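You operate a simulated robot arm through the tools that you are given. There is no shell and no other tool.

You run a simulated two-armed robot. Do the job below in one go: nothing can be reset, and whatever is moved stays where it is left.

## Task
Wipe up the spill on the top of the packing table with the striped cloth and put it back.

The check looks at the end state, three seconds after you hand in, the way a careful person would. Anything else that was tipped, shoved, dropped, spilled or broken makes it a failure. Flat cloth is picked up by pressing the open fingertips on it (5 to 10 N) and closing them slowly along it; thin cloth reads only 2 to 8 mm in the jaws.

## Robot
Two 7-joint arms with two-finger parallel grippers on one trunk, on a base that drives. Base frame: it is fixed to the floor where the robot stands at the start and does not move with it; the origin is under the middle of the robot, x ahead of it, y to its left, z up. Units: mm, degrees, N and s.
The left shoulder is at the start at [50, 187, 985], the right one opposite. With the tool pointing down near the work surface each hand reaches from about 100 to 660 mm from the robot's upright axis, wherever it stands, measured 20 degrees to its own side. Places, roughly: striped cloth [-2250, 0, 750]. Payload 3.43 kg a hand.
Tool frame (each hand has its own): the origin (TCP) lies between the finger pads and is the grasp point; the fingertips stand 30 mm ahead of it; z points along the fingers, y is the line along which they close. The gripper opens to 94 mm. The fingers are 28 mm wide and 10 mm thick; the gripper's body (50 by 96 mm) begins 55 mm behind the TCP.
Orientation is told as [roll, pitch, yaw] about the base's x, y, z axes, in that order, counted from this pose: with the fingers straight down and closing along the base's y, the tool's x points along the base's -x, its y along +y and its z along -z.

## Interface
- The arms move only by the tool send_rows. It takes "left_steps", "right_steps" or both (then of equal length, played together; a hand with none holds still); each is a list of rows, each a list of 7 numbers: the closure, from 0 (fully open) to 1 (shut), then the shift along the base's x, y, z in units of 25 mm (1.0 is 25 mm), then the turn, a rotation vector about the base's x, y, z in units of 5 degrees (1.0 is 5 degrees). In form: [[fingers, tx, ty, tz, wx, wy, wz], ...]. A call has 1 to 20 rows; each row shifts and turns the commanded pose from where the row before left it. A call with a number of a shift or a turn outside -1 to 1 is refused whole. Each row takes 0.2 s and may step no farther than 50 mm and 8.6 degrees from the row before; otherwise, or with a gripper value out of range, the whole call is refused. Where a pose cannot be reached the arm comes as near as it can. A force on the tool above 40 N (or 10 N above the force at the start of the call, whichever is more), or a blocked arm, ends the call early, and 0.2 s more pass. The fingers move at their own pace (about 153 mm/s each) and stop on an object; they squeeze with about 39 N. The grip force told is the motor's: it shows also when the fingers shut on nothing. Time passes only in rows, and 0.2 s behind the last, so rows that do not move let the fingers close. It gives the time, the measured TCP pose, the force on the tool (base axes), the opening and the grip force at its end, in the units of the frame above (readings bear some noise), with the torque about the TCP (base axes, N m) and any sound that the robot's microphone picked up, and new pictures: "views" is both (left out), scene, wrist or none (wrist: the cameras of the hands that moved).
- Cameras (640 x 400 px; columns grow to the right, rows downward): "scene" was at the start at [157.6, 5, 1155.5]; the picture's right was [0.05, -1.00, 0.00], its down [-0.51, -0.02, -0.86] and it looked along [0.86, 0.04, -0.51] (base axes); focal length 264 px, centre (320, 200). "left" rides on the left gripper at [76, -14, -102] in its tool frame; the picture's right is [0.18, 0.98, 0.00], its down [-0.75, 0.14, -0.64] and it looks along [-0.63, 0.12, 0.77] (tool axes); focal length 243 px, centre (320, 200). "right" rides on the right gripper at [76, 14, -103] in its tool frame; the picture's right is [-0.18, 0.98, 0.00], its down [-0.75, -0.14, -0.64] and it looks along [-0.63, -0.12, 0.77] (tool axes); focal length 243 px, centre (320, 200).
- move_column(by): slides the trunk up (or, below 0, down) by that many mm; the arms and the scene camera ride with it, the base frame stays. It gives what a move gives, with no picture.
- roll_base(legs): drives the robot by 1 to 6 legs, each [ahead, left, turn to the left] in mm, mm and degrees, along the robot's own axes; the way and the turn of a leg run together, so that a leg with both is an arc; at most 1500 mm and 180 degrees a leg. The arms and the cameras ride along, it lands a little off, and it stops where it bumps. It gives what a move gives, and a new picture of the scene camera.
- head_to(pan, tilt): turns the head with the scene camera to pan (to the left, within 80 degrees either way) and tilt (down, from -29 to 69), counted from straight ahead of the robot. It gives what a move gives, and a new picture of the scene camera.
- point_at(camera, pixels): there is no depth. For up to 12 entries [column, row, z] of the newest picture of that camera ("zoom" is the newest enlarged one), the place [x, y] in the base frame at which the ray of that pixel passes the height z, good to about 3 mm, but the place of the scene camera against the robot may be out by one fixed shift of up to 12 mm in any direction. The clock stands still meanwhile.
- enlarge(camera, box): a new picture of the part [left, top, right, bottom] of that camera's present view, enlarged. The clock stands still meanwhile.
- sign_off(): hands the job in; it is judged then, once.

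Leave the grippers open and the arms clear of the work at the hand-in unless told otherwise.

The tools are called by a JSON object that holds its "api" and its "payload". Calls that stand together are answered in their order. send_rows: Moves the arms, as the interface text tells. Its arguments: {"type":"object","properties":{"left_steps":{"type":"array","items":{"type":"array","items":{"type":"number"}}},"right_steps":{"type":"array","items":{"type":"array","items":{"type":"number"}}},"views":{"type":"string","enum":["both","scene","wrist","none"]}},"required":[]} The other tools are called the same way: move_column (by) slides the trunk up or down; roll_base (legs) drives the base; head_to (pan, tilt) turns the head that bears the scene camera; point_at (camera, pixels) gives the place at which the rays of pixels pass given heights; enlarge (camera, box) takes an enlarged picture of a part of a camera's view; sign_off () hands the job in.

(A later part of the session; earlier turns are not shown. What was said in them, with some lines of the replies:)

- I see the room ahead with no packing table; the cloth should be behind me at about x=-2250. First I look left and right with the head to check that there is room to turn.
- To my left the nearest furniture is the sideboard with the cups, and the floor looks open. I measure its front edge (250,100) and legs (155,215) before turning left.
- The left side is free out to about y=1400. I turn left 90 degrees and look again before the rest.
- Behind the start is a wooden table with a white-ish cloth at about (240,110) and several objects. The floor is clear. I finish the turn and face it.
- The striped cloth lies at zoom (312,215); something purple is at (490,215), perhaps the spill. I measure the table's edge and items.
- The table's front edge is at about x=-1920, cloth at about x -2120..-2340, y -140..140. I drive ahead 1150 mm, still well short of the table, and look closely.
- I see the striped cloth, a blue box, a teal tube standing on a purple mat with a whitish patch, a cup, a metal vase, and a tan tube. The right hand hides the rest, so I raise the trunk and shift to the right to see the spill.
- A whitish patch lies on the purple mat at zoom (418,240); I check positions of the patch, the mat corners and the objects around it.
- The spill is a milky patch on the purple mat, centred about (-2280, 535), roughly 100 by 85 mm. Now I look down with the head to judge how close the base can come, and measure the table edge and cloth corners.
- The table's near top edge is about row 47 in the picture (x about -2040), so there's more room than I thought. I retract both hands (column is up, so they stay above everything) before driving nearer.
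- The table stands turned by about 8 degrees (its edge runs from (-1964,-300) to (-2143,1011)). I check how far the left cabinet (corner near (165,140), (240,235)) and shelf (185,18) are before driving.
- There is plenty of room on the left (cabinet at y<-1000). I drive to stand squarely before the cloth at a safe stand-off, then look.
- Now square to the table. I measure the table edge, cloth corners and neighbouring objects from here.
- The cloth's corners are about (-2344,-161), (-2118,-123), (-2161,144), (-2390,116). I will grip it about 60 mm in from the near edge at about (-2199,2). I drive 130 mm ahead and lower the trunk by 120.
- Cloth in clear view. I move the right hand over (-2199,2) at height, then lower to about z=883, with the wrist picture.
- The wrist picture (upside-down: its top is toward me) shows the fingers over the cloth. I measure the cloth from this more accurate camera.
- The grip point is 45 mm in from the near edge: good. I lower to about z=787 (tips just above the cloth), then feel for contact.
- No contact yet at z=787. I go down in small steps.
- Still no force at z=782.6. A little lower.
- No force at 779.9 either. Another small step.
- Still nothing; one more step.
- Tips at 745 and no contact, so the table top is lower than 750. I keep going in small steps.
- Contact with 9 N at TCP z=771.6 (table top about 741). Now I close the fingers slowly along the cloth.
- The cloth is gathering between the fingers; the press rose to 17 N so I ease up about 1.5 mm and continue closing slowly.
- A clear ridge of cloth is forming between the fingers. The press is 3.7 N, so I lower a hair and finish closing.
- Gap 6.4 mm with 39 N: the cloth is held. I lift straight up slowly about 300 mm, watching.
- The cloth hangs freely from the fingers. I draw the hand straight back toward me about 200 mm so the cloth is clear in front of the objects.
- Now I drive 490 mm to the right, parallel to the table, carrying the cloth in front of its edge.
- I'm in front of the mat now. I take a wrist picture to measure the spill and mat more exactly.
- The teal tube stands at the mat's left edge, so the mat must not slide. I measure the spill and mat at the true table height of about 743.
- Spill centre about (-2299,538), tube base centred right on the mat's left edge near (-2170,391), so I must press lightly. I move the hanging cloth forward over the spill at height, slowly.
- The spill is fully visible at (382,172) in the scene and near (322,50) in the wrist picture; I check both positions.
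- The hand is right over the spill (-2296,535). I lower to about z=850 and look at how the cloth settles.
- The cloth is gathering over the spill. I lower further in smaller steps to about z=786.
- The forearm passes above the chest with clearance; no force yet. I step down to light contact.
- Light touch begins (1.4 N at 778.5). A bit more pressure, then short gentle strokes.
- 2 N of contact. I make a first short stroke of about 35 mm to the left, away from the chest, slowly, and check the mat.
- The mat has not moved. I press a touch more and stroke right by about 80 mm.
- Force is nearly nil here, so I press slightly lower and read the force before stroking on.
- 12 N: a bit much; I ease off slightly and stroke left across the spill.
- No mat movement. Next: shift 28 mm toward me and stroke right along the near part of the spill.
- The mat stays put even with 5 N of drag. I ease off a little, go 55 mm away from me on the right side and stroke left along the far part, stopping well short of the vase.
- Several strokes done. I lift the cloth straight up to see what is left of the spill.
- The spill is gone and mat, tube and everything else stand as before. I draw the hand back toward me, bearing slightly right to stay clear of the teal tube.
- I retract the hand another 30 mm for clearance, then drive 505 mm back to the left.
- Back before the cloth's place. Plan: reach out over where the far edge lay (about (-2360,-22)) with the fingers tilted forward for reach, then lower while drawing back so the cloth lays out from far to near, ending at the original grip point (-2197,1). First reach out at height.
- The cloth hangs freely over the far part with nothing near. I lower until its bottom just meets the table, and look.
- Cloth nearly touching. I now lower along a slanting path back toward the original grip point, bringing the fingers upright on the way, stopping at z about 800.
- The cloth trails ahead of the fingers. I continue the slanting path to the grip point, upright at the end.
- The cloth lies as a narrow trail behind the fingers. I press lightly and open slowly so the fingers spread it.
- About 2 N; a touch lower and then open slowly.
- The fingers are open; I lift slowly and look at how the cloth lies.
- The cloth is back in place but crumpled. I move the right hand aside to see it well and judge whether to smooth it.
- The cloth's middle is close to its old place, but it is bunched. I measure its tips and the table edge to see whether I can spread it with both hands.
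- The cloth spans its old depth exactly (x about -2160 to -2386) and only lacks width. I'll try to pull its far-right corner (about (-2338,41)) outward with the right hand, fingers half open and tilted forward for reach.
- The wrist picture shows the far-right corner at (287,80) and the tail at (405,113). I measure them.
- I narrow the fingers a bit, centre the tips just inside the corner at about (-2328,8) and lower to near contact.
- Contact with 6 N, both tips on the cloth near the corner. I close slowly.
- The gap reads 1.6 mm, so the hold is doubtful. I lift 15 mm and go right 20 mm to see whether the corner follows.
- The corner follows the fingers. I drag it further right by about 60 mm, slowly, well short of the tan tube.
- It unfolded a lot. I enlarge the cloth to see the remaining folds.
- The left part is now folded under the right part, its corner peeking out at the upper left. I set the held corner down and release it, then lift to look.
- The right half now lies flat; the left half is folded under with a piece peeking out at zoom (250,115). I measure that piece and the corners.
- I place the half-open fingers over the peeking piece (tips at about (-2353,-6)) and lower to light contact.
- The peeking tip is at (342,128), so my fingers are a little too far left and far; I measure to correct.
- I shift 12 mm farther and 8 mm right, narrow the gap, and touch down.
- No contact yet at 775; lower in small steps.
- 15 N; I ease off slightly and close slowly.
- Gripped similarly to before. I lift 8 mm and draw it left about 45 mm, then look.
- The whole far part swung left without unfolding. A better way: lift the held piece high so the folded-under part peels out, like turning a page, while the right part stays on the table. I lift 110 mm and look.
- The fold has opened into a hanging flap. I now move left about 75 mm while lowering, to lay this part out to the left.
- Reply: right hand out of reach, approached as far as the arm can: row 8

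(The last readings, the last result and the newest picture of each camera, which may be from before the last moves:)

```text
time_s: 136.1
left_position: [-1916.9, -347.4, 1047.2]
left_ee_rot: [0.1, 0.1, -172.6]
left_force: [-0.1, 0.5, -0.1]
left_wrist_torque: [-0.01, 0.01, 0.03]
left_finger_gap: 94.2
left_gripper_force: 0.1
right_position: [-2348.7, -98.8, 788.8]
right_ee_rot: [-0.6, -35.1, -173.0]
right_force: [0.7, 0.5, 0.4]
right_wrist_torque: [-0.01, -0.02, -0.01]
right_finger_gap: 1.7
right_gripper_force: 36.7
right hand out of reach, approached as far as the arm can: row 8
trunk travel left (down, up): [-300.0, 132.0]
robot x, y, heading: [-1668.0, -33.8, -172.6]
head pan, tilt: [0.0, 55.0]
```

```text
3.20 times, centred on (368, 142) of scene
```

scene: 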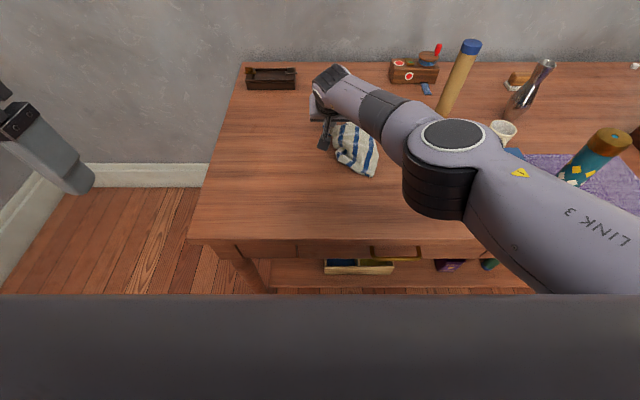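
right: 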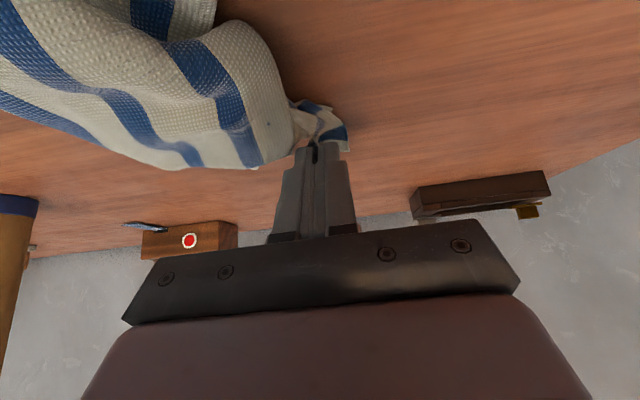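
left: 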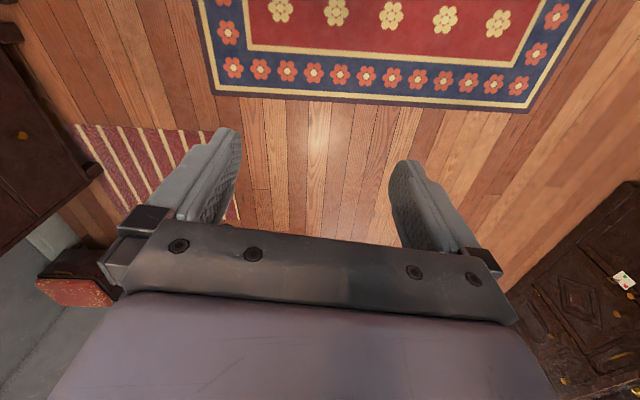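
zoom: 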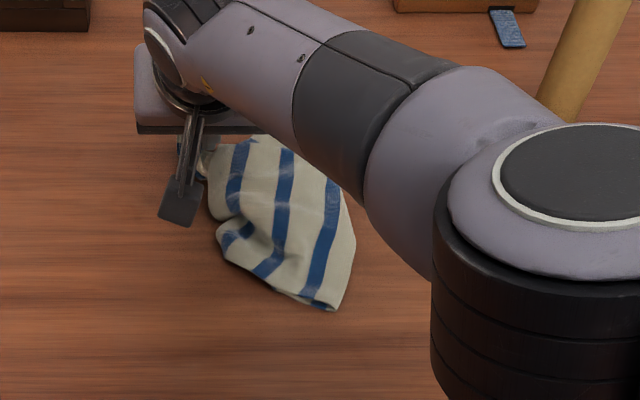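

I reached the arm's limit. I set this piece down, open the fingers gently and draw back up the same way.

{"api": "send_rows", "payload": {"right_steps": [[1, 0, 0, -0.25, 0, 0, 0], [1, 0, 0, -0.15, 0, 0, 0], [0.9, 0, 0, 0, 0, 0, 0], [0.8, 0, 0, 0, 0, 0, 0], [0.7, 0, 0, 0, 0, 0, 0], [0.6, 0, 0, 0, 0, 0, 0], [0.5, 0, 0, 0, 0, 0, 0], [0.5, 0, 0, 0.3, 0, 0, 0], [0.5, 0, 0, 0.6, 0, 0, 0], [0.5, 0, 0, 0.8, 0, 0, 0], [0.5, 0.2, 0.3, 0.8, 0, 0, 0], [0.5, 0.2, 0.5, 0.8, 0, 0, 0], [0.5, 0.5, 0.6, 0.8, 0, 0, 0], [0.5, 0.8, 0.6, 0.5, 0, 0, 0], [0.5, 0.8, 0.6, 0.5, 0, 0, 0], [0.5, 0.8, 0.6, 0.5, 0, 0, 0], [0.5, 0.8, 0.6, 0.2, 0, 0, 0], [0.5, 0.8, 0.6, 0, 0, 0, 0]], "views": "both"}}

{"api": "enlarge", "payload": {"camera": "scene", "box": [285, 80, 450, 205]}}

```text
time_s: 139.9
left_position: [-1916.9, -346.8, 1046.2]
left_ee_rot: [0.0, 0.0, -172.5]
left_force: [0.6, -0.6, 0.8]
left_wrist_torque: [0.0, -0.02, 0.01]
left_finger_gap: 93.8
left_gripper_force: 0.0
right_position: [-2216.4, -0.5, 923.7]
right_ee_rot: [-0.3, -34.7, -171.9]
right_force: [-0.1, -0.2, 0.1]
right_wrist_torque: [-0.01, 0.01, 0.0]
right_finger_gap: 47.1
right_gripper_force: 0.1
right hand out of reach, approached as far as the arm can: row 2
trunk travel left (down, up): [-300.0, 132.0]
robot x, y, heading: [-1670.2, -37.9, -172.8]
head pan, tilt: [0.0, 55.0]
```

scene: 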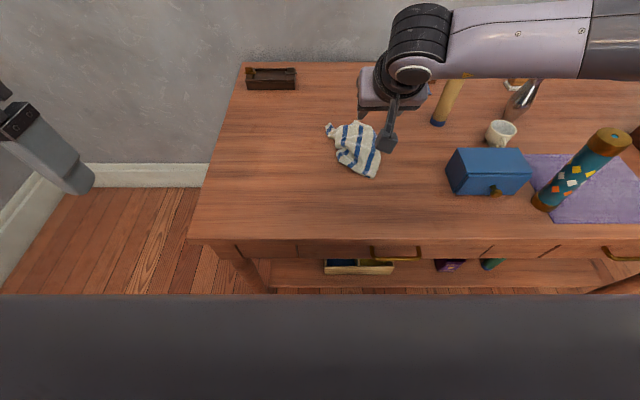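
right: 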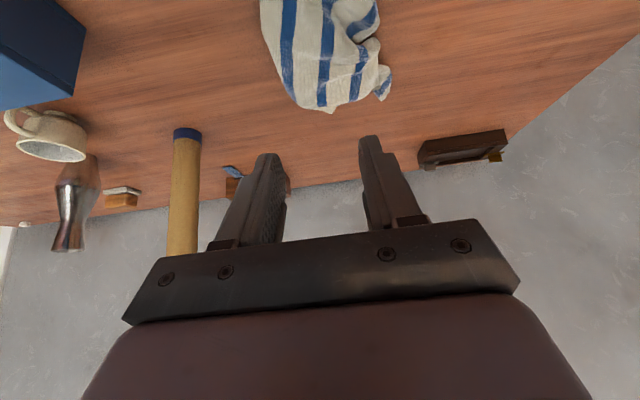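

```text
3.20 times, centred on (368, 142) of scene
```

zoom: 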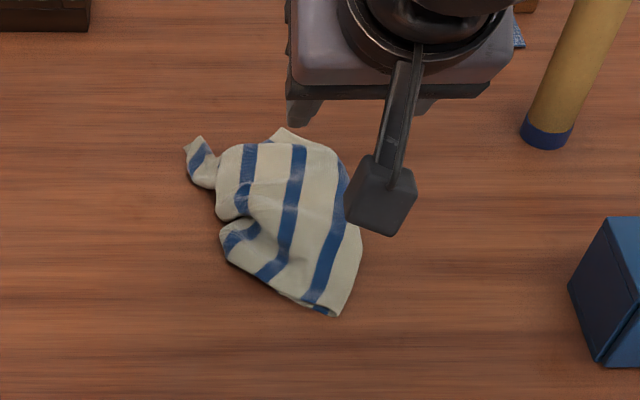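

The cloth now covers roughly two thirds of its old width, with a loose tail at upper left. I'll try one two-handed tidy-up: right hand anchors the right part, left hand draws the tail left. First I retract the right hand and shift the base right so the left arm can reach.

{"api": "send_rows", "payload": {"right_steps": [[0.8, 0.5, 0.1, 0.8, 0, 0, 0], [1, 0.8, 0.2, 0.8, 0, 0, 0], [1, 0.9, 0.2, 0.8, 0.13, -0.99, 0], [1, 0.9, 0.2, 0.8, 0.13, -0.99, 0], [1, 0.9, 0.2, 0.8, 0.13, -0.99, 0], [1, 0.9, 0.2, 0.8, 0.13, -0.99, 0], [1, 0.9, 0.2, 0, 0.13, -0.99, 0], [1, 0.9, 0.2, 0, 0.13, -0.99, 0], [1, 0.9, 0.2, 0, 0.13, -0.99, 0]], "views": "none"}}

{"api": "roll_base", "payload": {"legs": [[15, -180, 0]]}}

{"api": "enlarge", "payload": {"camera": "scene", "box": [210, 80, 370, 180]}}

```text
time_s: 141.9
left_position: [-1917.0, -348.1, 1045.8]
left_ee_rot: [0.0, 0.0, -172.6]
left_force: [-0.4, 0.4, -0.3]
left_wrist_torque: [0.02, 0.0, 0.03]
left_finger_gap: 94.1
left_gripper_force: 0.1
right_position: [-2026.0, 41.7, 1044.1]
right_ee_rot: [0.0, 0.2, -172.0]
right_force: [-0.6, -0.4, 0.8]
right_wrist_torque: [0.02, 0.0, 0.01]
right_finger_gap: 0.0
right_gripper_force: 32.9
trunk travel left (down, up): [-300.0, 132.0]
robot x, y, heading: [-1668.7, -35.8, -172.6]
head pan, tilt: [0.0, 55.0]
```

```text
time_s: 144.2
left_position: [-1955.2, -168.9, 1045.6]
left_ee_rot: [-0.1, -0.1, -172.7]
left_force: [0.0, -0.7, -0.2]
left_wrist_torque: [-0.01, 0.0, 0.0]
left_finger_gap: 94.1
left_gripper_force: 0.1
right_position: [-2064.8, 219.2, 1044.6]
right_ee_rot: [0.1, 0.0, -172.1]
right_force: [0.0, -0.5, 0.0]
right_wrist_torque: [0.01, 0.01, 0.0]
right_finger_gap: 0.0
right_gripper_force: 33.0
trunk travel left (down, up): [-300.0, 132.0]
robot x, y, heading: [-1709.1, 145.1, -173.0]
head pan, tilt: [0.0, 55.0]
```

scene: 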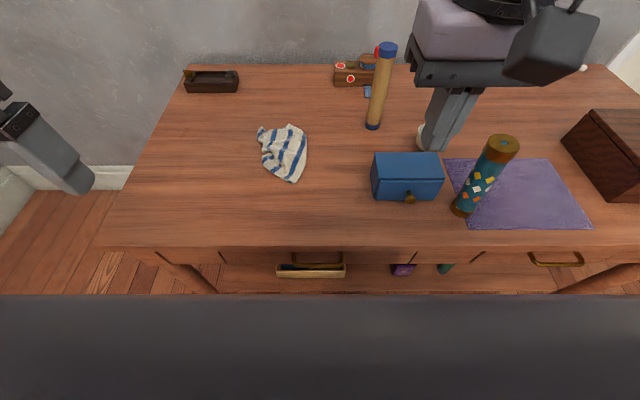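

```text
4.00 times, centred on (290, 130) of scene
```

zoom: 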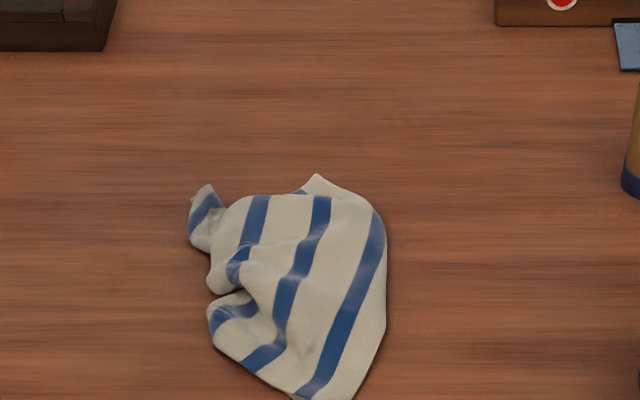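

I measure the tail (zoom (202,212)) and the cloth's right part from here.

{"api": "point_at", "payload": {"camera": "zoom", "pixels": [[202, 212, 746], [205, 186, 746], [190, 240, 746], [385, 260, 746], [345, 330, 746], [290, 280, 746], [318, 176, 746], [225, 245, 746]]}}

{"api": "point_at", "payload": {"camera": "scene", "pixels": [[295, 183, 744], [258, 128, 744], [372, 128, 742]]}}

```text
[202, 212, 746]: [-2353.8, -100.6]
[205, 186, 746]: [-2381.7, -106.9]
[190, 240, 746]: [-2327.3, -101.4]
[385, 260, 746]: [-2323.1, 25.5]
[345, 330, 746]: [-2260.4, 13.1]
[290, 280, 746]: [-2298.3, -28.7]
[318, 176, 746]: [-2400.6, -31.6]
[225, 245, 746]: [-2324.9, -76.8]
```

```text
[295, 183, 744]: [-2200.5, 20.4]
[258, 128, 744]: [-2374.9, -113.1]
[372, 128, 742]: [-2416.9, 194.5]
```

The cloth spans x -2200 to -2400 and y -110 to 25. An anchoring right hand would crowd the left wrist, so I use the left hand alone: over the tail, half open, tilted forward.

{"api": "send_rows", "payload": {"left_steps": [[0.3, -0.96, 0.17, 0, 0, 0, 0], [0.62, -0.96, 0.17, 0, 0, 0, 0], [0.62, -0.96, 0.17, 0, 0, 0, 0], [0.62, -0.96, 0.17, 0, -0.122, 0.99, 0], [0.62, -0.96, 0.17, 0, -0.122, 0.99, 0], [0.62, -0.96, 0.17, 0, -0.122, 0.99, 0], [0.62, -0.96, 0.17, 0, -0.122, 0.99, 0], [0.62, -0.96, 0.17, -0.5, -0.122, 0.99, 0], [0.62, -0.96, 0.17, -0.8, -0.122, 0.99, 0], [0.62, -0.96, 0.17, -0.8, -0.122, 0.99, 0], [0.62, -0.96, 0.17, -0.8, 0, 0, 0], [0.62, -0.96, 0.17, -0.8, 0, 0, 0], [0.62, -0.96, 0.17, -0.9, 0, 0, 0], [0.62, -0.96, 0.17, -0.9, 0, 0, 0], [0.62, -0.96, 0.17, -0.9, 0, 0, 0], [0.62, -0.96, 0.17, -0.9, 0, 0, 0], [0.62, 0, 0, 0, 0, 0, 0]], "views": "both"}}

```text
time_s: 147.8
left_position: [-2340.1, -100.6, 863.8]
left_ee_rot: [-0.1, -34.9, -172.7]
left_force: [-0.4, 0.3, -0.1]
left_wrist_torque: [0.01, 0.02, -0.02]
left_finger_gap: 35.8
left_gripper_force: 0.0
right_position: [-2064.1, 219.0, 1044.4]
right_ee_rot: [0.1, 0.2, -172.1]
right_force: [-0.3, -0.1, -0.6]
right_wrist_torque: [0.0, 0.0, -0.02]
right_finger_gap: 0.0
right_gripper_force: 33.1
trunk travel left (down, up): [-300.0, 132.0]
robot x, y, heading: [-1707.9, 142.2, -172.6]
head pan, tilt: [0.0, 55.0]
```

scene: 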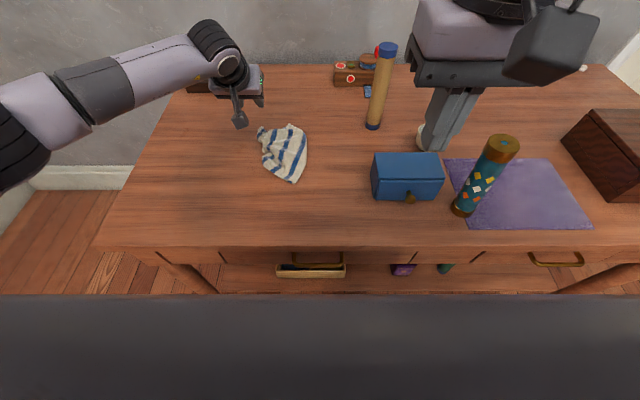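
left: 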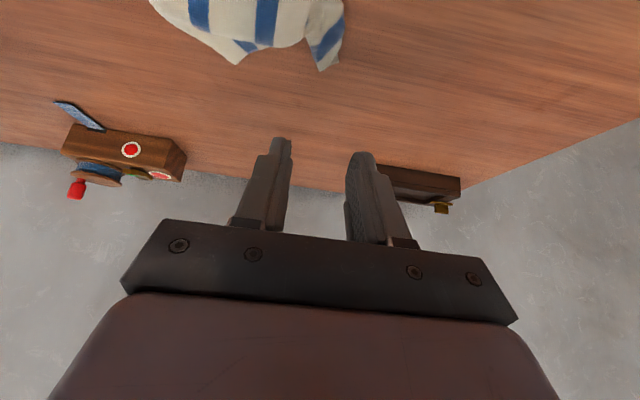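

The left wrist picture shows the tail around (325,45). I measure it.

{"api": "point_at", "payload": {"camera": "left", "pixels": [[322, 70, 744], [343, 10, 744], [306, 40, 744], [325, 45, 744], [340, 62, 744]]}}

```text
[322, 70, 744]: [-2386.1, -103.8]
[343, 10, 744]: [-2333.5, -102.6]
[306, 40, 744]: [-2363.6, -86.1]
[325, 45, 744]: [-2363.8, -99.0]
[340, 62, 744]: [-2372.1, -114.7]
```

The tail is about 26 mm wide at (-2364,-99); the fingers will straddle it. I lower to near the table.

{"api": "send_rows", "payload": {"left_steps": [[0.62, -0.3, 0.08, -0.8, 0, 0, 0], [0.62, 0, 0, -1, 0, 0, 0], [0.62, 0, 0, -1, 0, 0, 0], [0.62, 0, 0, -0.6, 0, 0, 0], [0.62, 0, 0, -0.1, 0, 0, 0], [0.62, 0, 0, 0, 0, 0, 0]], "views": "wrist"}}

```text
time_s: 149.2
left_position: [-2348.9, -101.6, 777.3]
left_ee_rot: [-0.2, -35.0, -172.7]
left_force: [0.4, 0.3, 1.4]
left_wrist_torque: [0.02, 0.01, 0.02]
left_finger_gap: 35.4
left_gripper_force: 0.1
right_position: [-2064.7, 219.7, 1043.5]
right_ee_rot: [-0.2, 0.2, -172.0]
right_force: [0.1, -0.1, -0.2]
right_wrist_torque: [-0.01, 0.02, 0.01]
right_finger_gap: 0.0
right_gripper_force: 33.4
trunk travel left (down, up): [-300.0, 132.0]
robot x, y, heading: [-1709.0, 142.1, -172.8]
head pan, tilt: [0.0, 55.0]
```

left: 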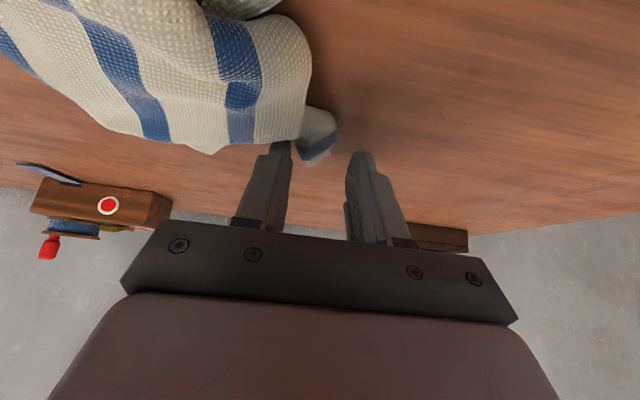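

Straddling the tail. I lower slightly to a light touch and close.

{"api": "send_rows", "payload": {"left_steps": [[0.62, 0, 0, -0.1, 0, 0, 0], [0.66, 0, 0, -0.04, 0, 0, 0], [0.7, 0, 0, 0, 0, 0, 0], [0.74, 0, 0, 0, 0, 0, 0], [0.78, 0, 0, 0, 0, 0, 0], [0.82, 0, 0, 0, 0, 0, 0], [0.86, 0, 0, 0, 0, 0, 0], [0.9, 0, 0, 0, 0, 0, 0], [0.95, 0, 0, 0, 0, 0, 0], [1, 0, 0, 0, 0, 0, 0], [1, 0, 0, 0, 0, 0, 0]], "views": "wrist"}}

```text
time_s: 151.6
left_position: [-2348.1, -99.5, 774.5]
left_ee_rot: [-0.2, -35.1, -172.7]
left_force: [-0.2, 2.4, 10.9]
left_wrist_torque: [0.11, 0.03, -0.02]
left_finger_gap: 2.8
left_gripper_force: 37.4
right_position: [-2064.6, 220.0, 1044.7]
right_ee_rot: [0.1, 0.0, -172.2]
right_force: [0.8, -0.1, 0.4]
right_wrist_torque: [0.0, -0.01, 0.03]
right_finger_gap: 0.0
right_gripper_force: 32.5
trunk travel left (down, up): [-300.0, 132.0]
robot x, y, heading: [-1710.2, 143.0, -173.0]
head pan, tilt: [0.0, 55.0]
```

left: 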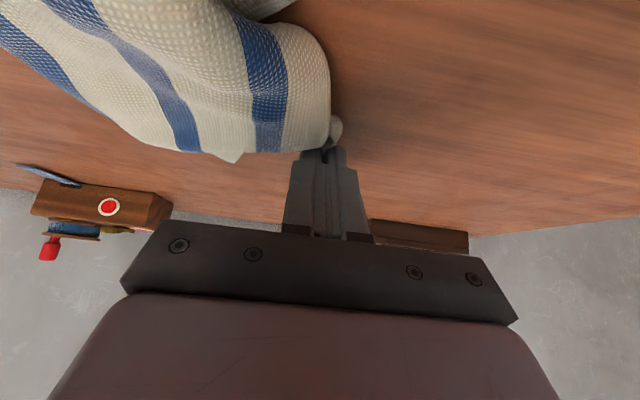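

2.8 mm in the jaws: the tail is held. I lift slightly and draw it left and a bit toward me.

{"api": "send_rows", "payload": {"left_steps": [[1, 0, 0, 0.3, 0, 0, 0], [1, 0.1, -0.25, 0.1, 0, 0, 0], [1, 0.1, -0.25, 0, 0, 0, 0], [1, 0.1, -0.25, 0, 0, 0, 0], [1, 0.1, -0.25, 0, 0, 0, 0], [1, 0.1, -0.25, 0, 0, 0, 0], [1, 0.1, -0.25, 0, 0, 0, 0], [1, 0.1, -0.25, 0, 0, 0, 0], [1, 0, 0, 0, 0, 0, 0]], "views": "both"}}

{"api": "enlarge", "payload": {"camera": "scene", "box": [200, 90, 360, 190]}}

```text
time_s: 153.6
left_position: [-2330.2, -145.2, 782.4]
left_ee_rot: [-0.2, -34.9, -172.7]
left_force: [0.0, -0.1, 0.9]
left_wrist_torque: [0.05, 0.0, 0.01]
left_finger_gap: 2.6
left_gripper_force: 37.3
right_position: [-2064.4, 219.7, 1043.9]
right_ee_rot: [0.0, 0.1, -172.1]
right_force: [0.7, 1.1, 0.0]
right_wrist_torque: [0.01, 0.02, 0.02]
right_finger_gap: 0.3
right_gripper_force: 33.1
trunk travel left (down, up): [-300.0, 132.0]
robot x, y, heading: [-1705.3, 141.1, -172.9]
head pan, tilt: [0.0, 55.0]
```

scene: 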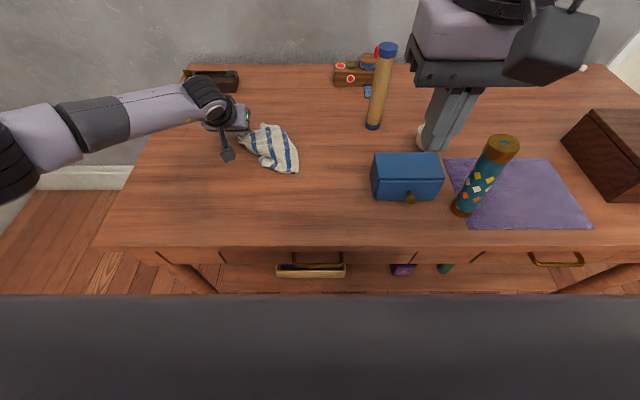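
left: 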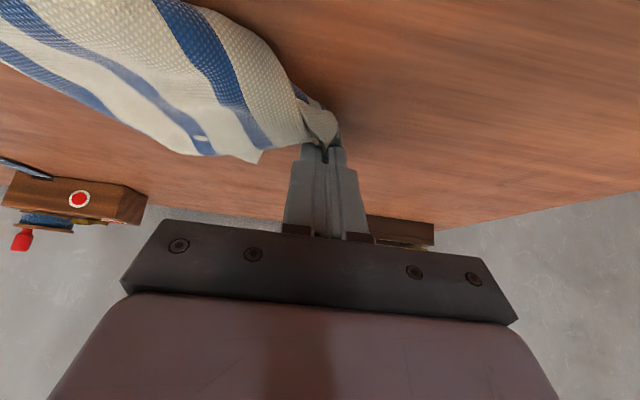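

```text
4.00 times, centred on (280, 140) of scene
```

zoom: 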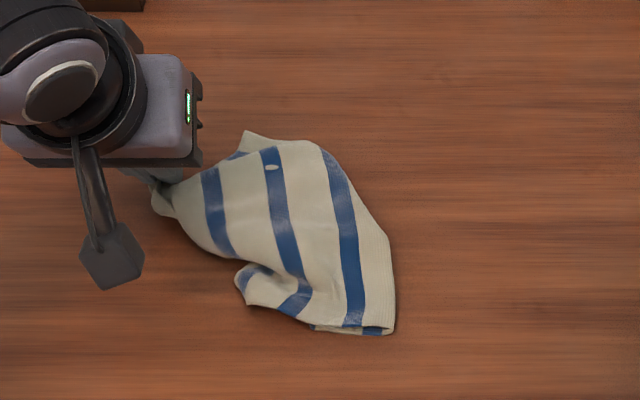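

Much better spread. With the left hand holding, I'll pinch the near-right corner (zoom about (388,328)) with the right hand and stretch the cloth diagonally. I measure it.

{"api": "point_at", "payload": {"camera": "zoom", "pixels": [[392, 332, 744], [360, 305, 744], [395, 270, 744], [310, 326, 744], [375, 215, 744], [240, 280, 744]]}}

```text
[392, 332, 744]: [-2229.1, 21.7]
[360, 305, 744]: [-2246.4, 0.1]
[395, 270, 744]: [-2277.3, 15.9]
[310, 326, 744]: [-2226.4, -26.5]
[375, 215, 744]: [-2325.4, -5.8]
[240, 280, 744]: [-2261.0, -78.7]
```

I bring the right hand in from above: first sideways at height, then forward with a 20 degree tilt, and down to about z=800 over (-2250,-4).

{"api": "send_rows", "payload": {"right_steps": [[0.8, 0, -0.9, 0, 0, 0, 0], [0.62, 0, -0.9, 0, 0, 0, 0], [0.62, 0, -0.9, 0, 0, 0, 0], [0.62, 0, -0.9, 0, 0, 0, 0], [0.62, -0.5, -0.9, 0, 0, 0, 0], [0.62, -0.8, -0.9, 0, 0, 0, 0], [0.62, -0.8, -0.9, -0.3, -0.122, 0.99, 0], [0.62, -0.8, -0.9, -0.5, -0.122, 0.99, 0], [0.62, -0.8, -0.9, -0.8, -0.122, 0.99, 0], [0.62, -0.8, -0.78, -0.8, -0.122, 0.99, 0], [0.62, -0.8, 0, -0.8, 0, 0, 0], [0.62, -0.8, 0, -0.8, 0, 0, 0], [0.62, -0.9, 0, -0.8, 0, 0, 0], [0.62, 0, 0, -0.9, 0, 0, 0], [0.62, 0, 0, -0.9, 0, 0, 0], [0.62, 0, 0, -0.9, 0, 0, 0], [0.62, 0, 0, 0, 0, 0, 0]], "views": "both"}}

```text
time_s: 157.2
left_position: [-2329.8, -145.1, 782.6]
left_ee_rot: [-0.2, -34.9, -172.7]
left_force: [-0.2, -0.3, -0.2]
left_wrist_torque: [-0.02, -0.02, 0.01]
left_finger_gap: 2.1
left_gripper_force: 37.4
right_position: [-2239.7, -4.2, 854.7]
right_ee_rot: [-0.3, -19.8, -172.1]
right_force: [1.2, 0.2, -0.1]
right_wrist_torque: [0.0, 0.0, -0.02]
right_finger_gap: 35.8
right_gripper_force: 0.0
trunk travel left (down, up): [-300.0, 132.0]
robot x, y, heading: [-1705.6, 143.6, -172.8]
head pan, tilt: [0.0, 55.0]
```

scene: 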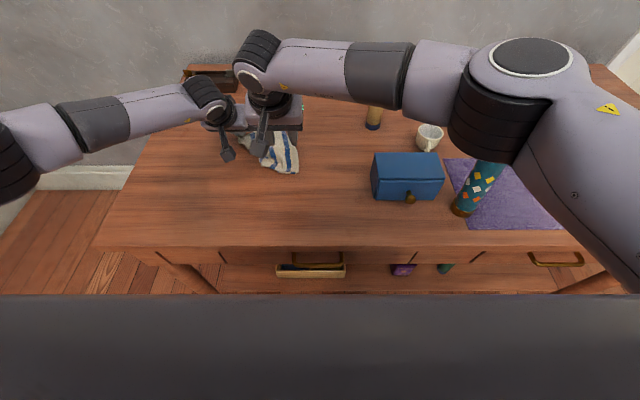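
right: 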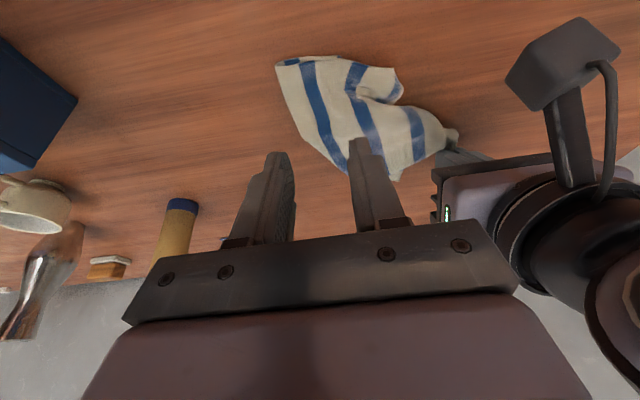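

I check the corner in the right wrist picture at (278,63), and that the elbow (scene (500,150)) is clear of the teal tube.

{"api": "point_at", "payload": {"camera": "right", "pixels": [[278, 63, 744], [340, 58, 744], [300, 120, 744]]}}

{"api": "point_at", "payload": {"camera": "scene", "pixels": [[500, 150, 950], [500, 150, 1050], [530, 60, 1050], [490, 130, 1000]]}}

```text
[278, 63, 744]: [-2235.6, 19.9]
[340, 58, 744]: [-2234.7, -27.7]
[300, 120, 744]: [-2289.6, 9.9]
```

```text
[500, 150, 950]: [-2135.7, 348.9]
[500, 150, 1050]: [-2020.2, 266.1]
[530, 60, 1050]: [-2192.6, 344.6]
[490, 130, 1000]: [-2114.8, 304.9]
```

Corner at (-2236,20), as planned, and the elbow is well clear. I lower to light contact.

{"api": "send_rows", "payload": {"right_steps": [[0.62, 0, 0, -0.8, 0, 0, 0], [0.62, 0, 0, -1, 0, 0, 0], [0.62, 0, 0, -0.9, 0, 0, 0], [0.62, 0, 0, -0.2, 0, 0, 0], [0.62, 0, 0, -0.1, 0, 0, 0], [0.62, 0, 0, 0, 0, 0, 0]], "views": "wrist"}}

```text
time_s: 158.6
left_position: [-2330.1, -145.0, 782.4]
left_ee_rot: [-0.2, -34.9, -172.7]
left_force: [-0.2, 0.7, 0.3]
left_wrist_torque: [-0.01, 0.03, 0.0]
left_finger_gap: 2.4
left_gripper_force: 36.9
right_position: [-2241.0, -4.0, 780.9]
right_ee_rot: [-0.3, -19.8, -172.1]
right_force: [-0.5, 0.1, -0.8]
right_wrist_torque: [-0.01, 0.0, 0.0]
right_finger_gap: 35.7
right_gripper_force: 0.1
trunk travel left (down, up): [-300.0, 132.0]
robot x, y, heading: [-1707.2, 141.0, -172.7]
head pan, tilt: [0.0, 55.0]
```

right: 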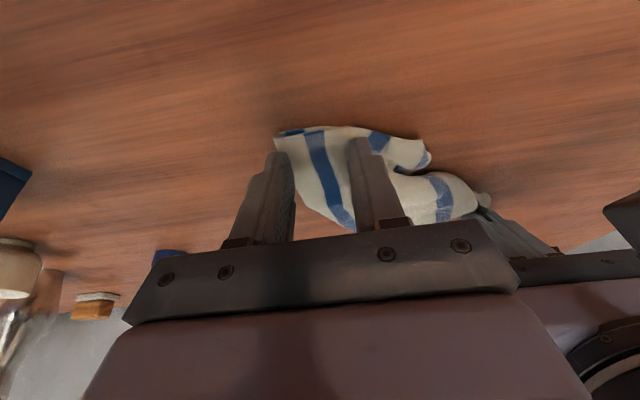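

Both tips are over the corner region. I touch down gently.

{"api": "send_rows", "payload": {"right_steps": [[0.62, 0, 0, -0.12, 0, 0, 0], [0.62, 0, 0, -0.1, 0, 0, 0], [0.62, 0, 0, 0, 0, 0, 0]], "views": "none"}}

```text
time_s: 159.4
left_position: [-2332.3, -144.7, 782.9]
left_ee_rot: [-0.1, -34.9, -172.8]
left_force: [0.1, -0.5, 0.1]
left_wrist_torque: [0.02, -0.03, 0.02]
left_finger_gap: 2.7
left_gripper_force: 37.4
right_position: [-2238.9, -1.5, 775.6]
right_ee_rot: [-0.4, -19.8, -172.1]
right_force: [0.0, 0.5, 0.1]
right_wrist_torque: [0.0, -0.03, 0.03]
right_finger_gap: 36.0
right_gripper_force: 0.1
trunk travel left (down, up): [-300.0, 132.0]
robot x, y, heading: [-1709.0, 138.6, -172.4]
head pan, tilt: [0.0, 55.0]
```

A little lower still.

{"api": "send_rows", "payload": {"right_steps": [[0.62, 0, 0, -0.1, 0, 0, 0], [0.62, 0, 0, 0, 0, 0, 0]], "views": "none"}}

```text
time_s: 160.0
left_position: [-2330.2, -144.5, 782.1]
left_ee_rot: [-0.2, -35.1, -172.7]
left_force: [-0.5, -0.8, -0.3]
left_wrist_torque: [0.05, 0.03, -0.01]
left_finger_gap: 2.4
left_gripper_force: 37.8
right_position: [-2238.8, -1.6, 773.4]
right_ee_rot: [-0.1, -20.0, -172.0]
right_force: [-1.0, 0.7, 8.4]
right_wrist_torque: [0.06, 0.0, 0.02]
right_finger_gap: 35.9
right_gripper_force: 0.0
trunk travel left (down, up): [-300.0, 132.0]
robot x, y, heading: [-1704.8, 139.3, -173.0]
head pan, tilt: [0.0, 55.0]
```

8 N. I close slowly.

{"api": "send_rows", "payload": {"right_steps": [[0.66, 0, 0, 0, 0, 0, 0], [0.7, 0, 0, 0, 0, 0, 0], [0.74, 0, 0, 0, 0, 0, 0], [0.78, 0, 0, 0, 0, 0, 0], [0.82, 0, 0, 0, 0, 0, 0], [0.86, 0, 0, 0, 0, 0, 0], [0.9, 0, 0, 0, 0, 0, 0], [0.94, 0, 0, 0, 0, 0, 0], [1, 0, 0, 0, 0, 0, 0], [1, 0, 0, 0, 0, 0, 0]], "views": "wrist"}}

```text
time_s: 162.2
left_position: [-2329.4, -145.4, 783.6]
left_ee_rot: [-0.3, -35.1, -172.7]
left_force: [0.8, 0.0, -0.3]
left_wrist_torque: [-0.01, -0.01, 0.0]
left_finger_gap: 2.2
left_gripper_force: 37.0
right_position: [-2239.0, -2.6, 774.5]
right_ee_rot: [-0.3, -19.9, -172.1]
right_force: [-1.1, 0.8, 16.5]
right_wrist_torque: [0.01, -0.04, -0.01]
right_finger_gap: 2.8
right_gripper_force: 37.5
trunk travel left (down, up): [-300.0, 132.0]
robot x, y, heading: [-1709.7, 140.4, -172.6]
head pan, tilt: [0.0, 55.0]
```

right: 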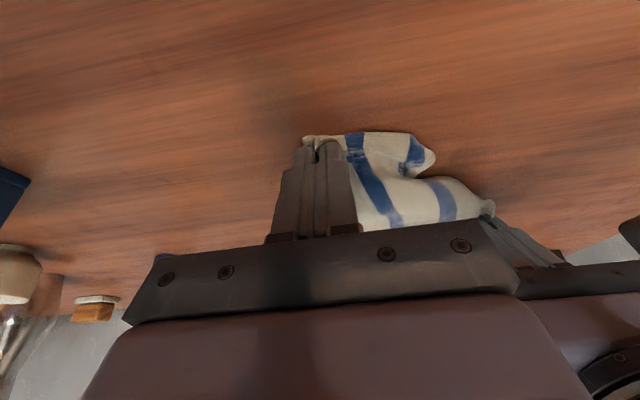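

Corner held (2.8 mm). I lift 8 mm and pull it right and toward me, watching the tension.

{"api": "send_rows", "payload": {"right_steps": [[1, 0, 0, 0.35, 0, 0, 0], [1, 0.16, 0.36, 0, 0, 0, 0], [1, 0.16, 0.36, 0, 0, 0, 0], [1, 0.16, 0.36, 0, 0, 0, 0], [1, 0.16, 0.36, 0, 0, 0, 0], [1, 0.16, 0.36, 0, 0, 0, 0], [1, 0.16, 0.36, 0, 0, 0, 0], [1, 0, 0, 0, 0, 0, 0]], "views": "both"}}

{"api": "enlarge", "payload": {"camera": "scene", "box": [200, 90, 360, 190]}}

```text
time_s: 164.0
left_position: [-2331.1, -142.4, 782.6]
left_ee_rot: [-0.3, -34.9, -172.7]
left_force: [2.2, 5.0, -0.6]
left_wrist_torque: [0.1, -0.08, 0.03]
left_finger_gap: 2.7
left_gripper_force: 37.2
right_position: [-2217.3, 51.3, 781.5]
right_ee_rot: [-0.2, -19.9, -172.0]
right_force: [-2.0, -4.2, -0.3]
right_wrist_torque: [-0.12, 0.06, 0.06]
right_finger_gap: 2.9
right_gripper_force: 37.3
trunk travel left (down, up): [-300.0, 132.0]
robot x, y, heading: [-1706.9, 141.0, -172.9]
head pan, tilt: [0.0, 55.0]
```

scene: 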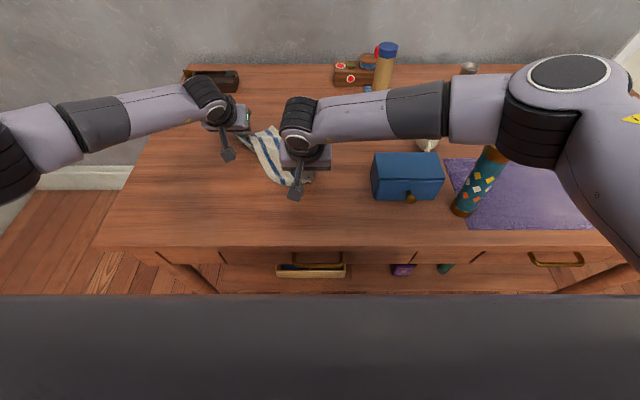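
right: 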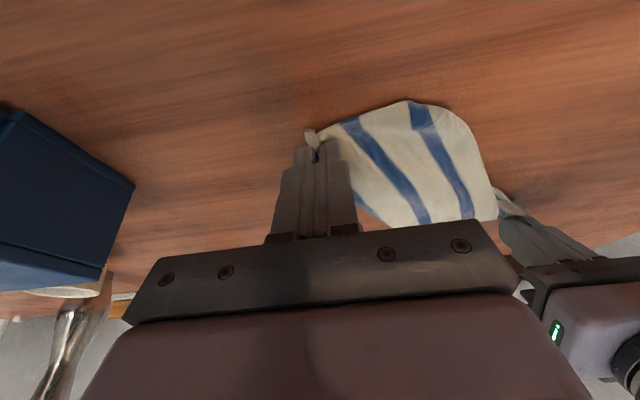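

```text
4.00 times, centred on (280, 140) of scene
```

zoom: 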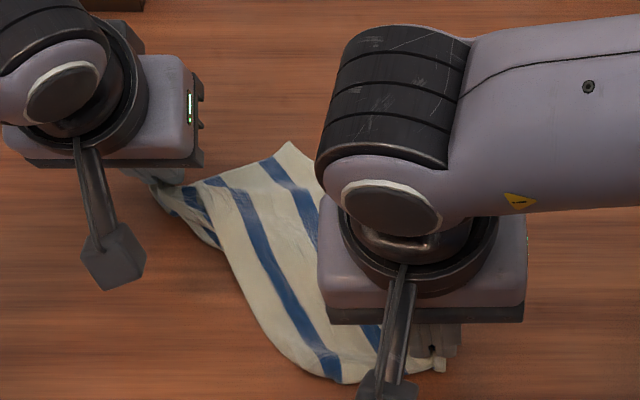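

It is taut now (about 5 N). I set both down together and open both hands gently.

{"api": "send_rows", "payload": {"left_steps": [[1, 0, 0, -0.2, 0, 0, 0], [1, 0, 0, -0.1, 0, 0, 0], [0.95, 0, 0, 0, 0, 0, 0], [0.88, 0, 0, 0, 0, 0, 0], [0.8, 0, 0, 0, 0, 0, 0], [0.7, 0, 0, 0, 0, 0, 0], [0.62, 0, 0, 0, 0, 0, 0], [0.62, 0, 0, 0.2, 0, 0, 0], [0.62, 0, 0, 0.5, 0, 0, 0], [0.62, 0, 0, 0.8, 0, 0, 0], [0.62, 0, 0, 0.8, 0, 0, 0], [0.62, 0, 0, 0.8, 0, 0, 0], [0.62, 0, 0, 0.8, 0, 0, 0]], "right_steps": [[1, 0, 0, -0.2, 0, 0, 0], [1, 0, 0, -0.1, 0, 0, 0], [0.95, 0, 0, 0, 0, 0, 0], [0.88, 0, 0, 0, 0, 0, 0], [0.8, 0, 0, 0, 0, 0, 0], [0.7, 0, 0, 0, 0, 0, 0], [0.62, 0, 0, 0, 0, 0, 0], [0.62, 0, 0, 0.2, 0, 0, 0], [0.62, 0, 0, 0.5, 0, 0, 0], [0.62, 0, 0, 0.8, 0, 0, 0], [0.62, 0, 0, 0.8, 0, 0, 0], [0.62, 0, 0, 0.8, 0, 0, 0], [0.62, 0, 0, 0.8, 0, 0, 0]], "views": "both"}}

{"api": "enlarge", "payload": {"camera": "scene", "box": [200, 90, 360, 190]}}

```text
time_s: 166.8
left_position: [-2330.1, -144.7, 874.0]
left_ee_rot: [-0.2, -35.0, -172.6]
left_force: [0.3, 0.0, 0.0]
left_wrist_torque: [0.02, 0.01, 0.03]
left_finger_gap: 35.5
left_gripper_force: 0.1
right_position: [-2217.1, 50.5, 871.0]
right_ee_rot: [-0.3, -19.8, -172.0]
right_force: [-0.4, 0.3, 0.3]
right_wrist_torque: [0.03, -0.01, -0.01]
right_finger_gap: 35.8
right_gripper_force: 0.0
trunk travel left (down, up): [-300.0, 132.0]
robot x, y, heading: [-1706.7, 142.4, -172.6]
head pan, tilt: [0.0, 55.0]
```

scene: 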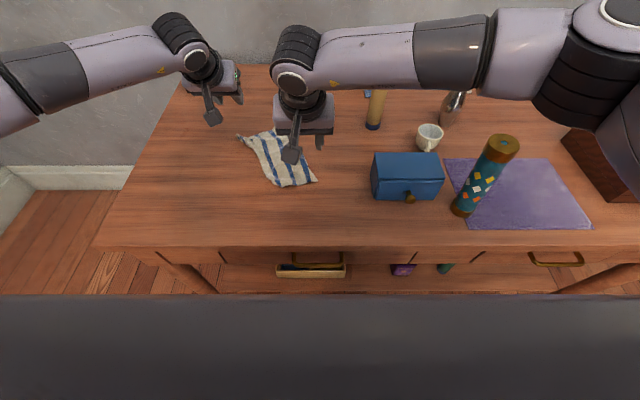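
right: 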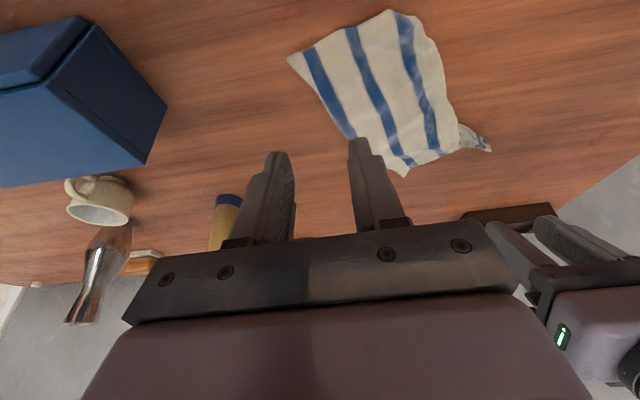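
left: 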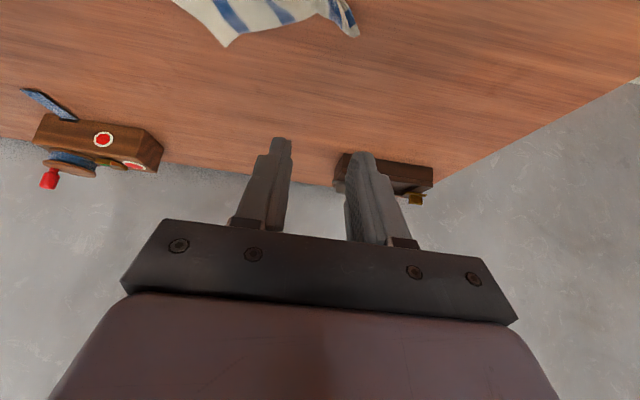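

```text
4.00 times, centred on (280, 140) of scene
```

zoom: 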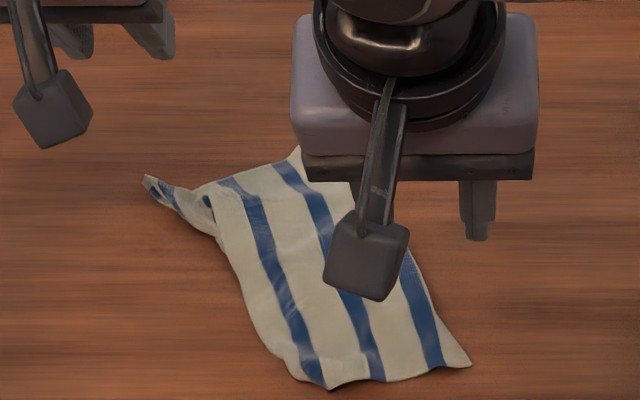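

The cloth now lies flat, folded neatly about in half, at its old place, with just a small tail. That is good. I retract both arms up and back, upright and open.

{"api": "send_rows", "payload": {"left_steps": [[0.3, 0.3, -0.2, 0.8, 0, 0, 0], [0, 0.6, -0.2, 0.8, 0, 0, 0], [0, 0.9, -0.2, 0.8, 0, 0, 0], [0, 0.9, -0.1, 0.8, 0.122, -0.99, 0], [0, 0.9, 0, 0.8, 0.122, -0.99, 0], [0, 0.9, 0, 0.8, 0.122, -0.99, 0], [0, 0.9, 0, 0.8, 0.122, -0.99, 0], [0, 0.9, 0, 0.8, 0.122, -0.99, 0], [0, 0.9, 0, 0, 0.122, -0.99, 0], [0, 0.9, 0, 0, 0.122, -0.99, 0], [0, 0.9, 0, 0, 0, 0, 0], [0, 0.9, 0, 0, 0, 0, 0], [0, 0.9, 0, 0, 0, 0, 0], [0, 0.9, 0, 0, 0, 0, 0], [0, 0.9, 0, 0, 0, 0, 0]], "right_steps": [[0.3, 0.3, 0, 0.8, 0, 0, 0], [0, 0.6, 0, 0.8, 0, 0, 0], [0, 0.9, 0.2, 0.8, 0, 0, 0], [0, 0.9, 0.4, 0.8, 0.122, -0.99, 0], [0, 0.9, 0.6, 0.8, 0.122, -0.99, 0], [0, 0.9, 0.8, 0.8, 0.122, -0.99, 0], [0, 0.9, 0.8, 0.8, 0.122, -0.99, 0], [0, 0.9, 0.8, 0.8, 0, 0, 0], [0, 0.5, 0.8, 0, 0, 0, 0], [0, 0, 0.8, 0, 0, 0, 0], [0, 0, 0.8, 0, 0, 0, 0], [0, 0, 0.5, 0, 0, 0, 0], [0, 0, 0, 0, 0, 0, 0], [0, 0, 0, 0, 0, 0, 0], [0, 0, 0, 0, 0, 0, 0]], "views": "scene"}}

{"api": "enlarge", "payload": {"camera": "scene", "box": [200, 90, 360, 190]}}

{"api": "point_at", "payload": {"camera": "zoom", "pixels": [[150, 180, 744], [470, 365, 744], [330, 388, 744], [300, 150, 744], [340, 280, 744]]}}

```text
time_s: 170.0
left_position: [-2013.1, -160.4, 1032.9]
left_ee_rot: [0.0, -0.1, -172.7]
left_force: [0.1, 0.6, 0.7]
left_wrist_torque: [0.01, 0.0, -0.01]
left_finger_gap: 93.9
left_gripper_force: 0.1
right_position: [-2044.1, 210.8, 1031.0]
right_ee_rot: [0.0, 0.0, -172.1]
right_force: [-0.5, -0.1, -0.4]
right_wrist_torque: [0.0, 0.02, 0.03]
right_finger_gap: 93.9
right_gripper_force: 0.0
trunk travel left (down, up): [-300.0, 132.0]
robot x, y, heading: [-1707.8, 141.7, -172.9]
head pan, tilt: [0.0, 55.0]
```

scene: 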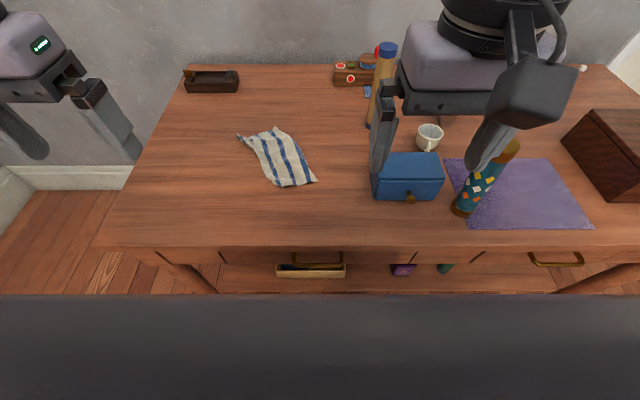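

```text
4.00 times, centred on (280, 140) of scene
```

zoom: 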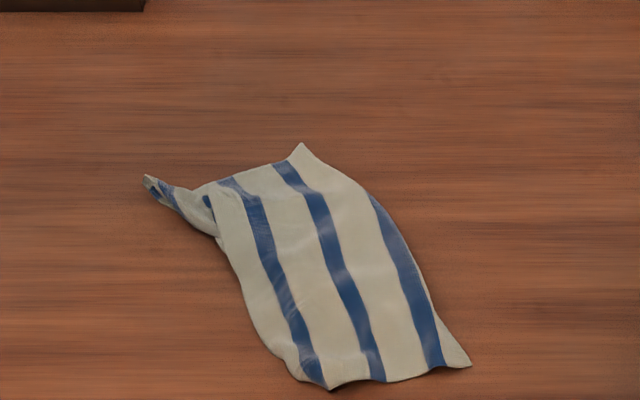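

```text
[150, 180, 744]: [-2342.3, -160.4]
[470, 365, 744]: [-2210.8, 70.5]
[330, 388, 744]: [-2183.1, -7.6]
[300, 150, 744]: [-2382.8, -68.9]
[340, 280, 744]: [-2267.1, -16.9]
```

The cloth's middle is at about (-2272,-20), within its old footprint. I back the robot off 350 mm and take a last look at everything.

{"api": "roll_base", "payload": {"legs": [[-350, 0, 0]]}}

{"api": "head_to", "payload": {"pan": 0, "tilt": 40}}

{"api": "enlarge", "payload": {"camera": "scene", "box": [160, 80, 480, 280]}}

```text
time_s: 172.2
left_position: [-1660.3, -116.5, 1031.5]
left_ee_rot: [0.0, 0.0, -172.3]
left_force: [0.0, 0.7, 0.5]
left_wrist_torque: [0.0, 0.0, 0.01]
left_finger_gap: 94.0
left_gripper_force: 0.0
right_position: [-1693.1, 254.9, 1032.1]
right_ee_rot: [0.0, 0.1, -171.8]
right_force: [-0.7, -0.7, 0.3]
right_wrist_torque: [-0.01, 0.01, -0.01]
right_finger_gap: 94.0
right_gripper_force: 0.1
trunk travel left (down, up): [-300.0, 132.0]
robot x, y, heading: [-1356.6, 188.0, -172.6]
head pan, tilt: [0.0, 55.0]
```

scene: 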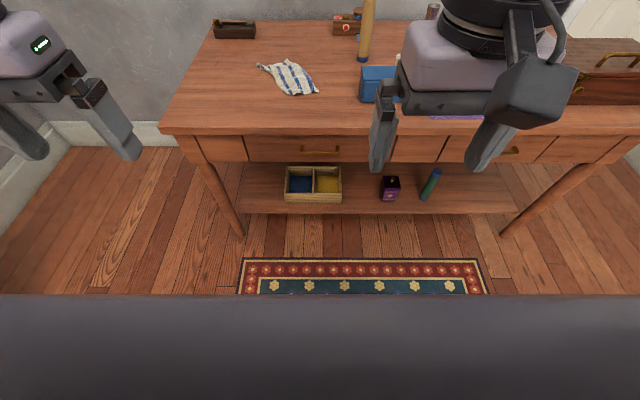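

```text
time_s: 173.0
left_position: [-1660.9, -116.8, 1031.5]
left_ee_rot: [0.1, 0.1, -172.3]
left_force: [-0.1, 0.4, 0.0]
left_wrist_torque: [0.04, 0.02, 0.02]
left_finger_gap: 94.0
left_gripper_force: 0.0
right_position: [-1693.0, 254.8, 1031.3]
right_ee_rot: [0.0, 0.1, -171.8]
right_force: [0.2, 1.4, 0.4]
right_wrist_torque: [0.0, -0.01, 0.0]
right_finger_gap: 94.0
right_gripper_force: 0.0
trunk travel left (down, up): [-300.0, 132.0]
robot x, y, heading: [-1352.6, 189.6, -172.4]
head pan, tilt: [0.0, 40.0]
```

scene: 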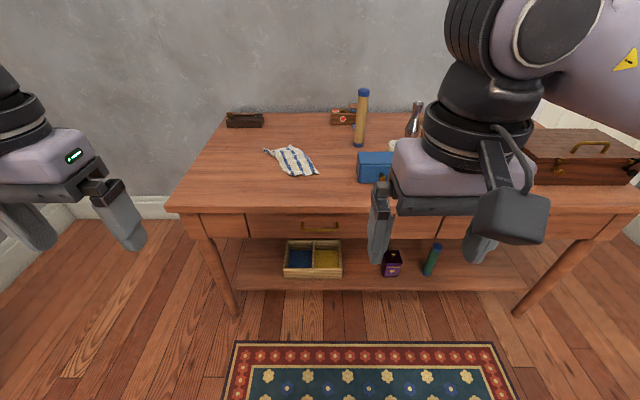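

```text
2.00 times, centred on (320, 180) of scene
```

zoom: 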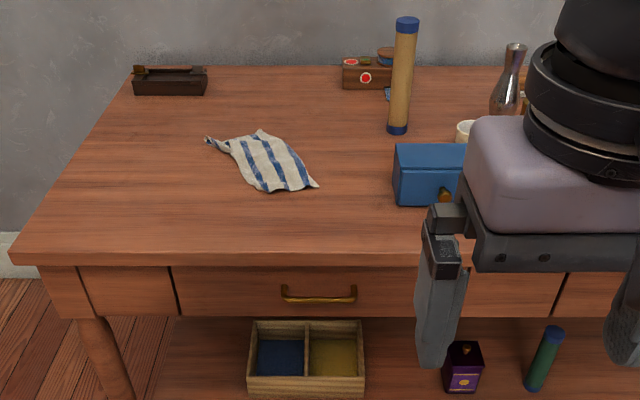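

The left side is in order. The right hand hides the mat, so I shift right for a final look there.

{"api": "roll_base", "payload": {"legs": [[-150, -400, 0]]}}

{"api": "enlarge", "payload": {"camera": "scene", "box": [160, 60, 480, 260]}}

```text
time_s: 177.1
left_position: [-1564.7, 296.1, 1031.6]
left_ee_rot: [0.0, 0.0, -171.3]
left_force: [-0.2, -0.6, 0.2]
left_wrist_torque: [-0.02, -0.01, 0.01]
left_finger_gap: 94.2
left_gripper_force: 0.0
right_position: [-1603.8, 666.4, 1033.4]
right_ee_rot: [0.0, 0.1, -170.6]
right_force: [0.6, -0.3, 0.3]
right_wrist_torque: [0.0, -0.01, 0.05]
right_finger_gap: 94.1
right_gripper_force: 0.0
trunk travel left (down, up): [-300.0, 132.0]
robot x, y, heading: [-1266.5, 606.9, -171.3]
head pan, tilt: [0.0, 40.0]
```

scene: 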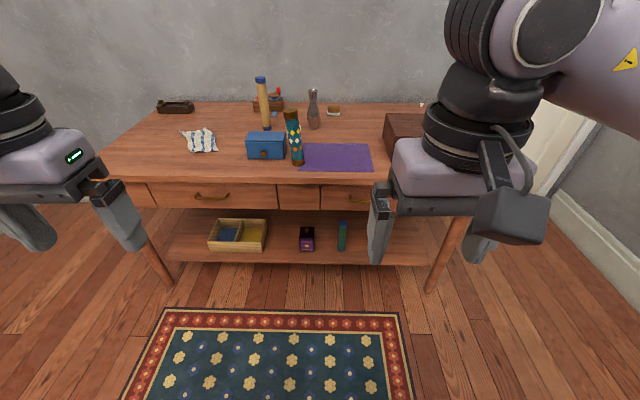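

```text
2.00 times, centred on (320, 160) of scene
```

zoom: 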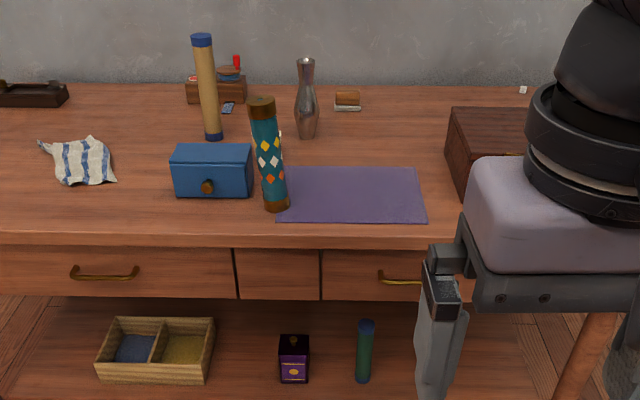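

The mat is clean, every object stands where it was, the cloth is back in its place, the grippers are open and the arms are clear. I hand the job in.

{"api": "sign_off", "payload": {}}

```text
The job is handed in.
```

I wiped up the spill, and the striped cloth is back where it lay, but it is not spread out flat as it was. The job is handed in.

- **Spill:** the milky patch was on the purple mat. The close-up pictures after wiping show none of it left, and the mat did not move.
- **Cloth:** its middle is about 15 to 20 mm from where it started, inside its old outline. It bunched up when I set it down, and I could only spread it partly. It now lies flat but folded roughly in half, with a small tail sticking out at the back left.
- **Everything else:** the objects on the table and the shelf below stand as they did before. The last look showed nothing tipped or shifted. I saw no sign that the arms or the base bumped anything.
- **Robot:** both grippers are open and empty, and the robot has backed well away from the table.
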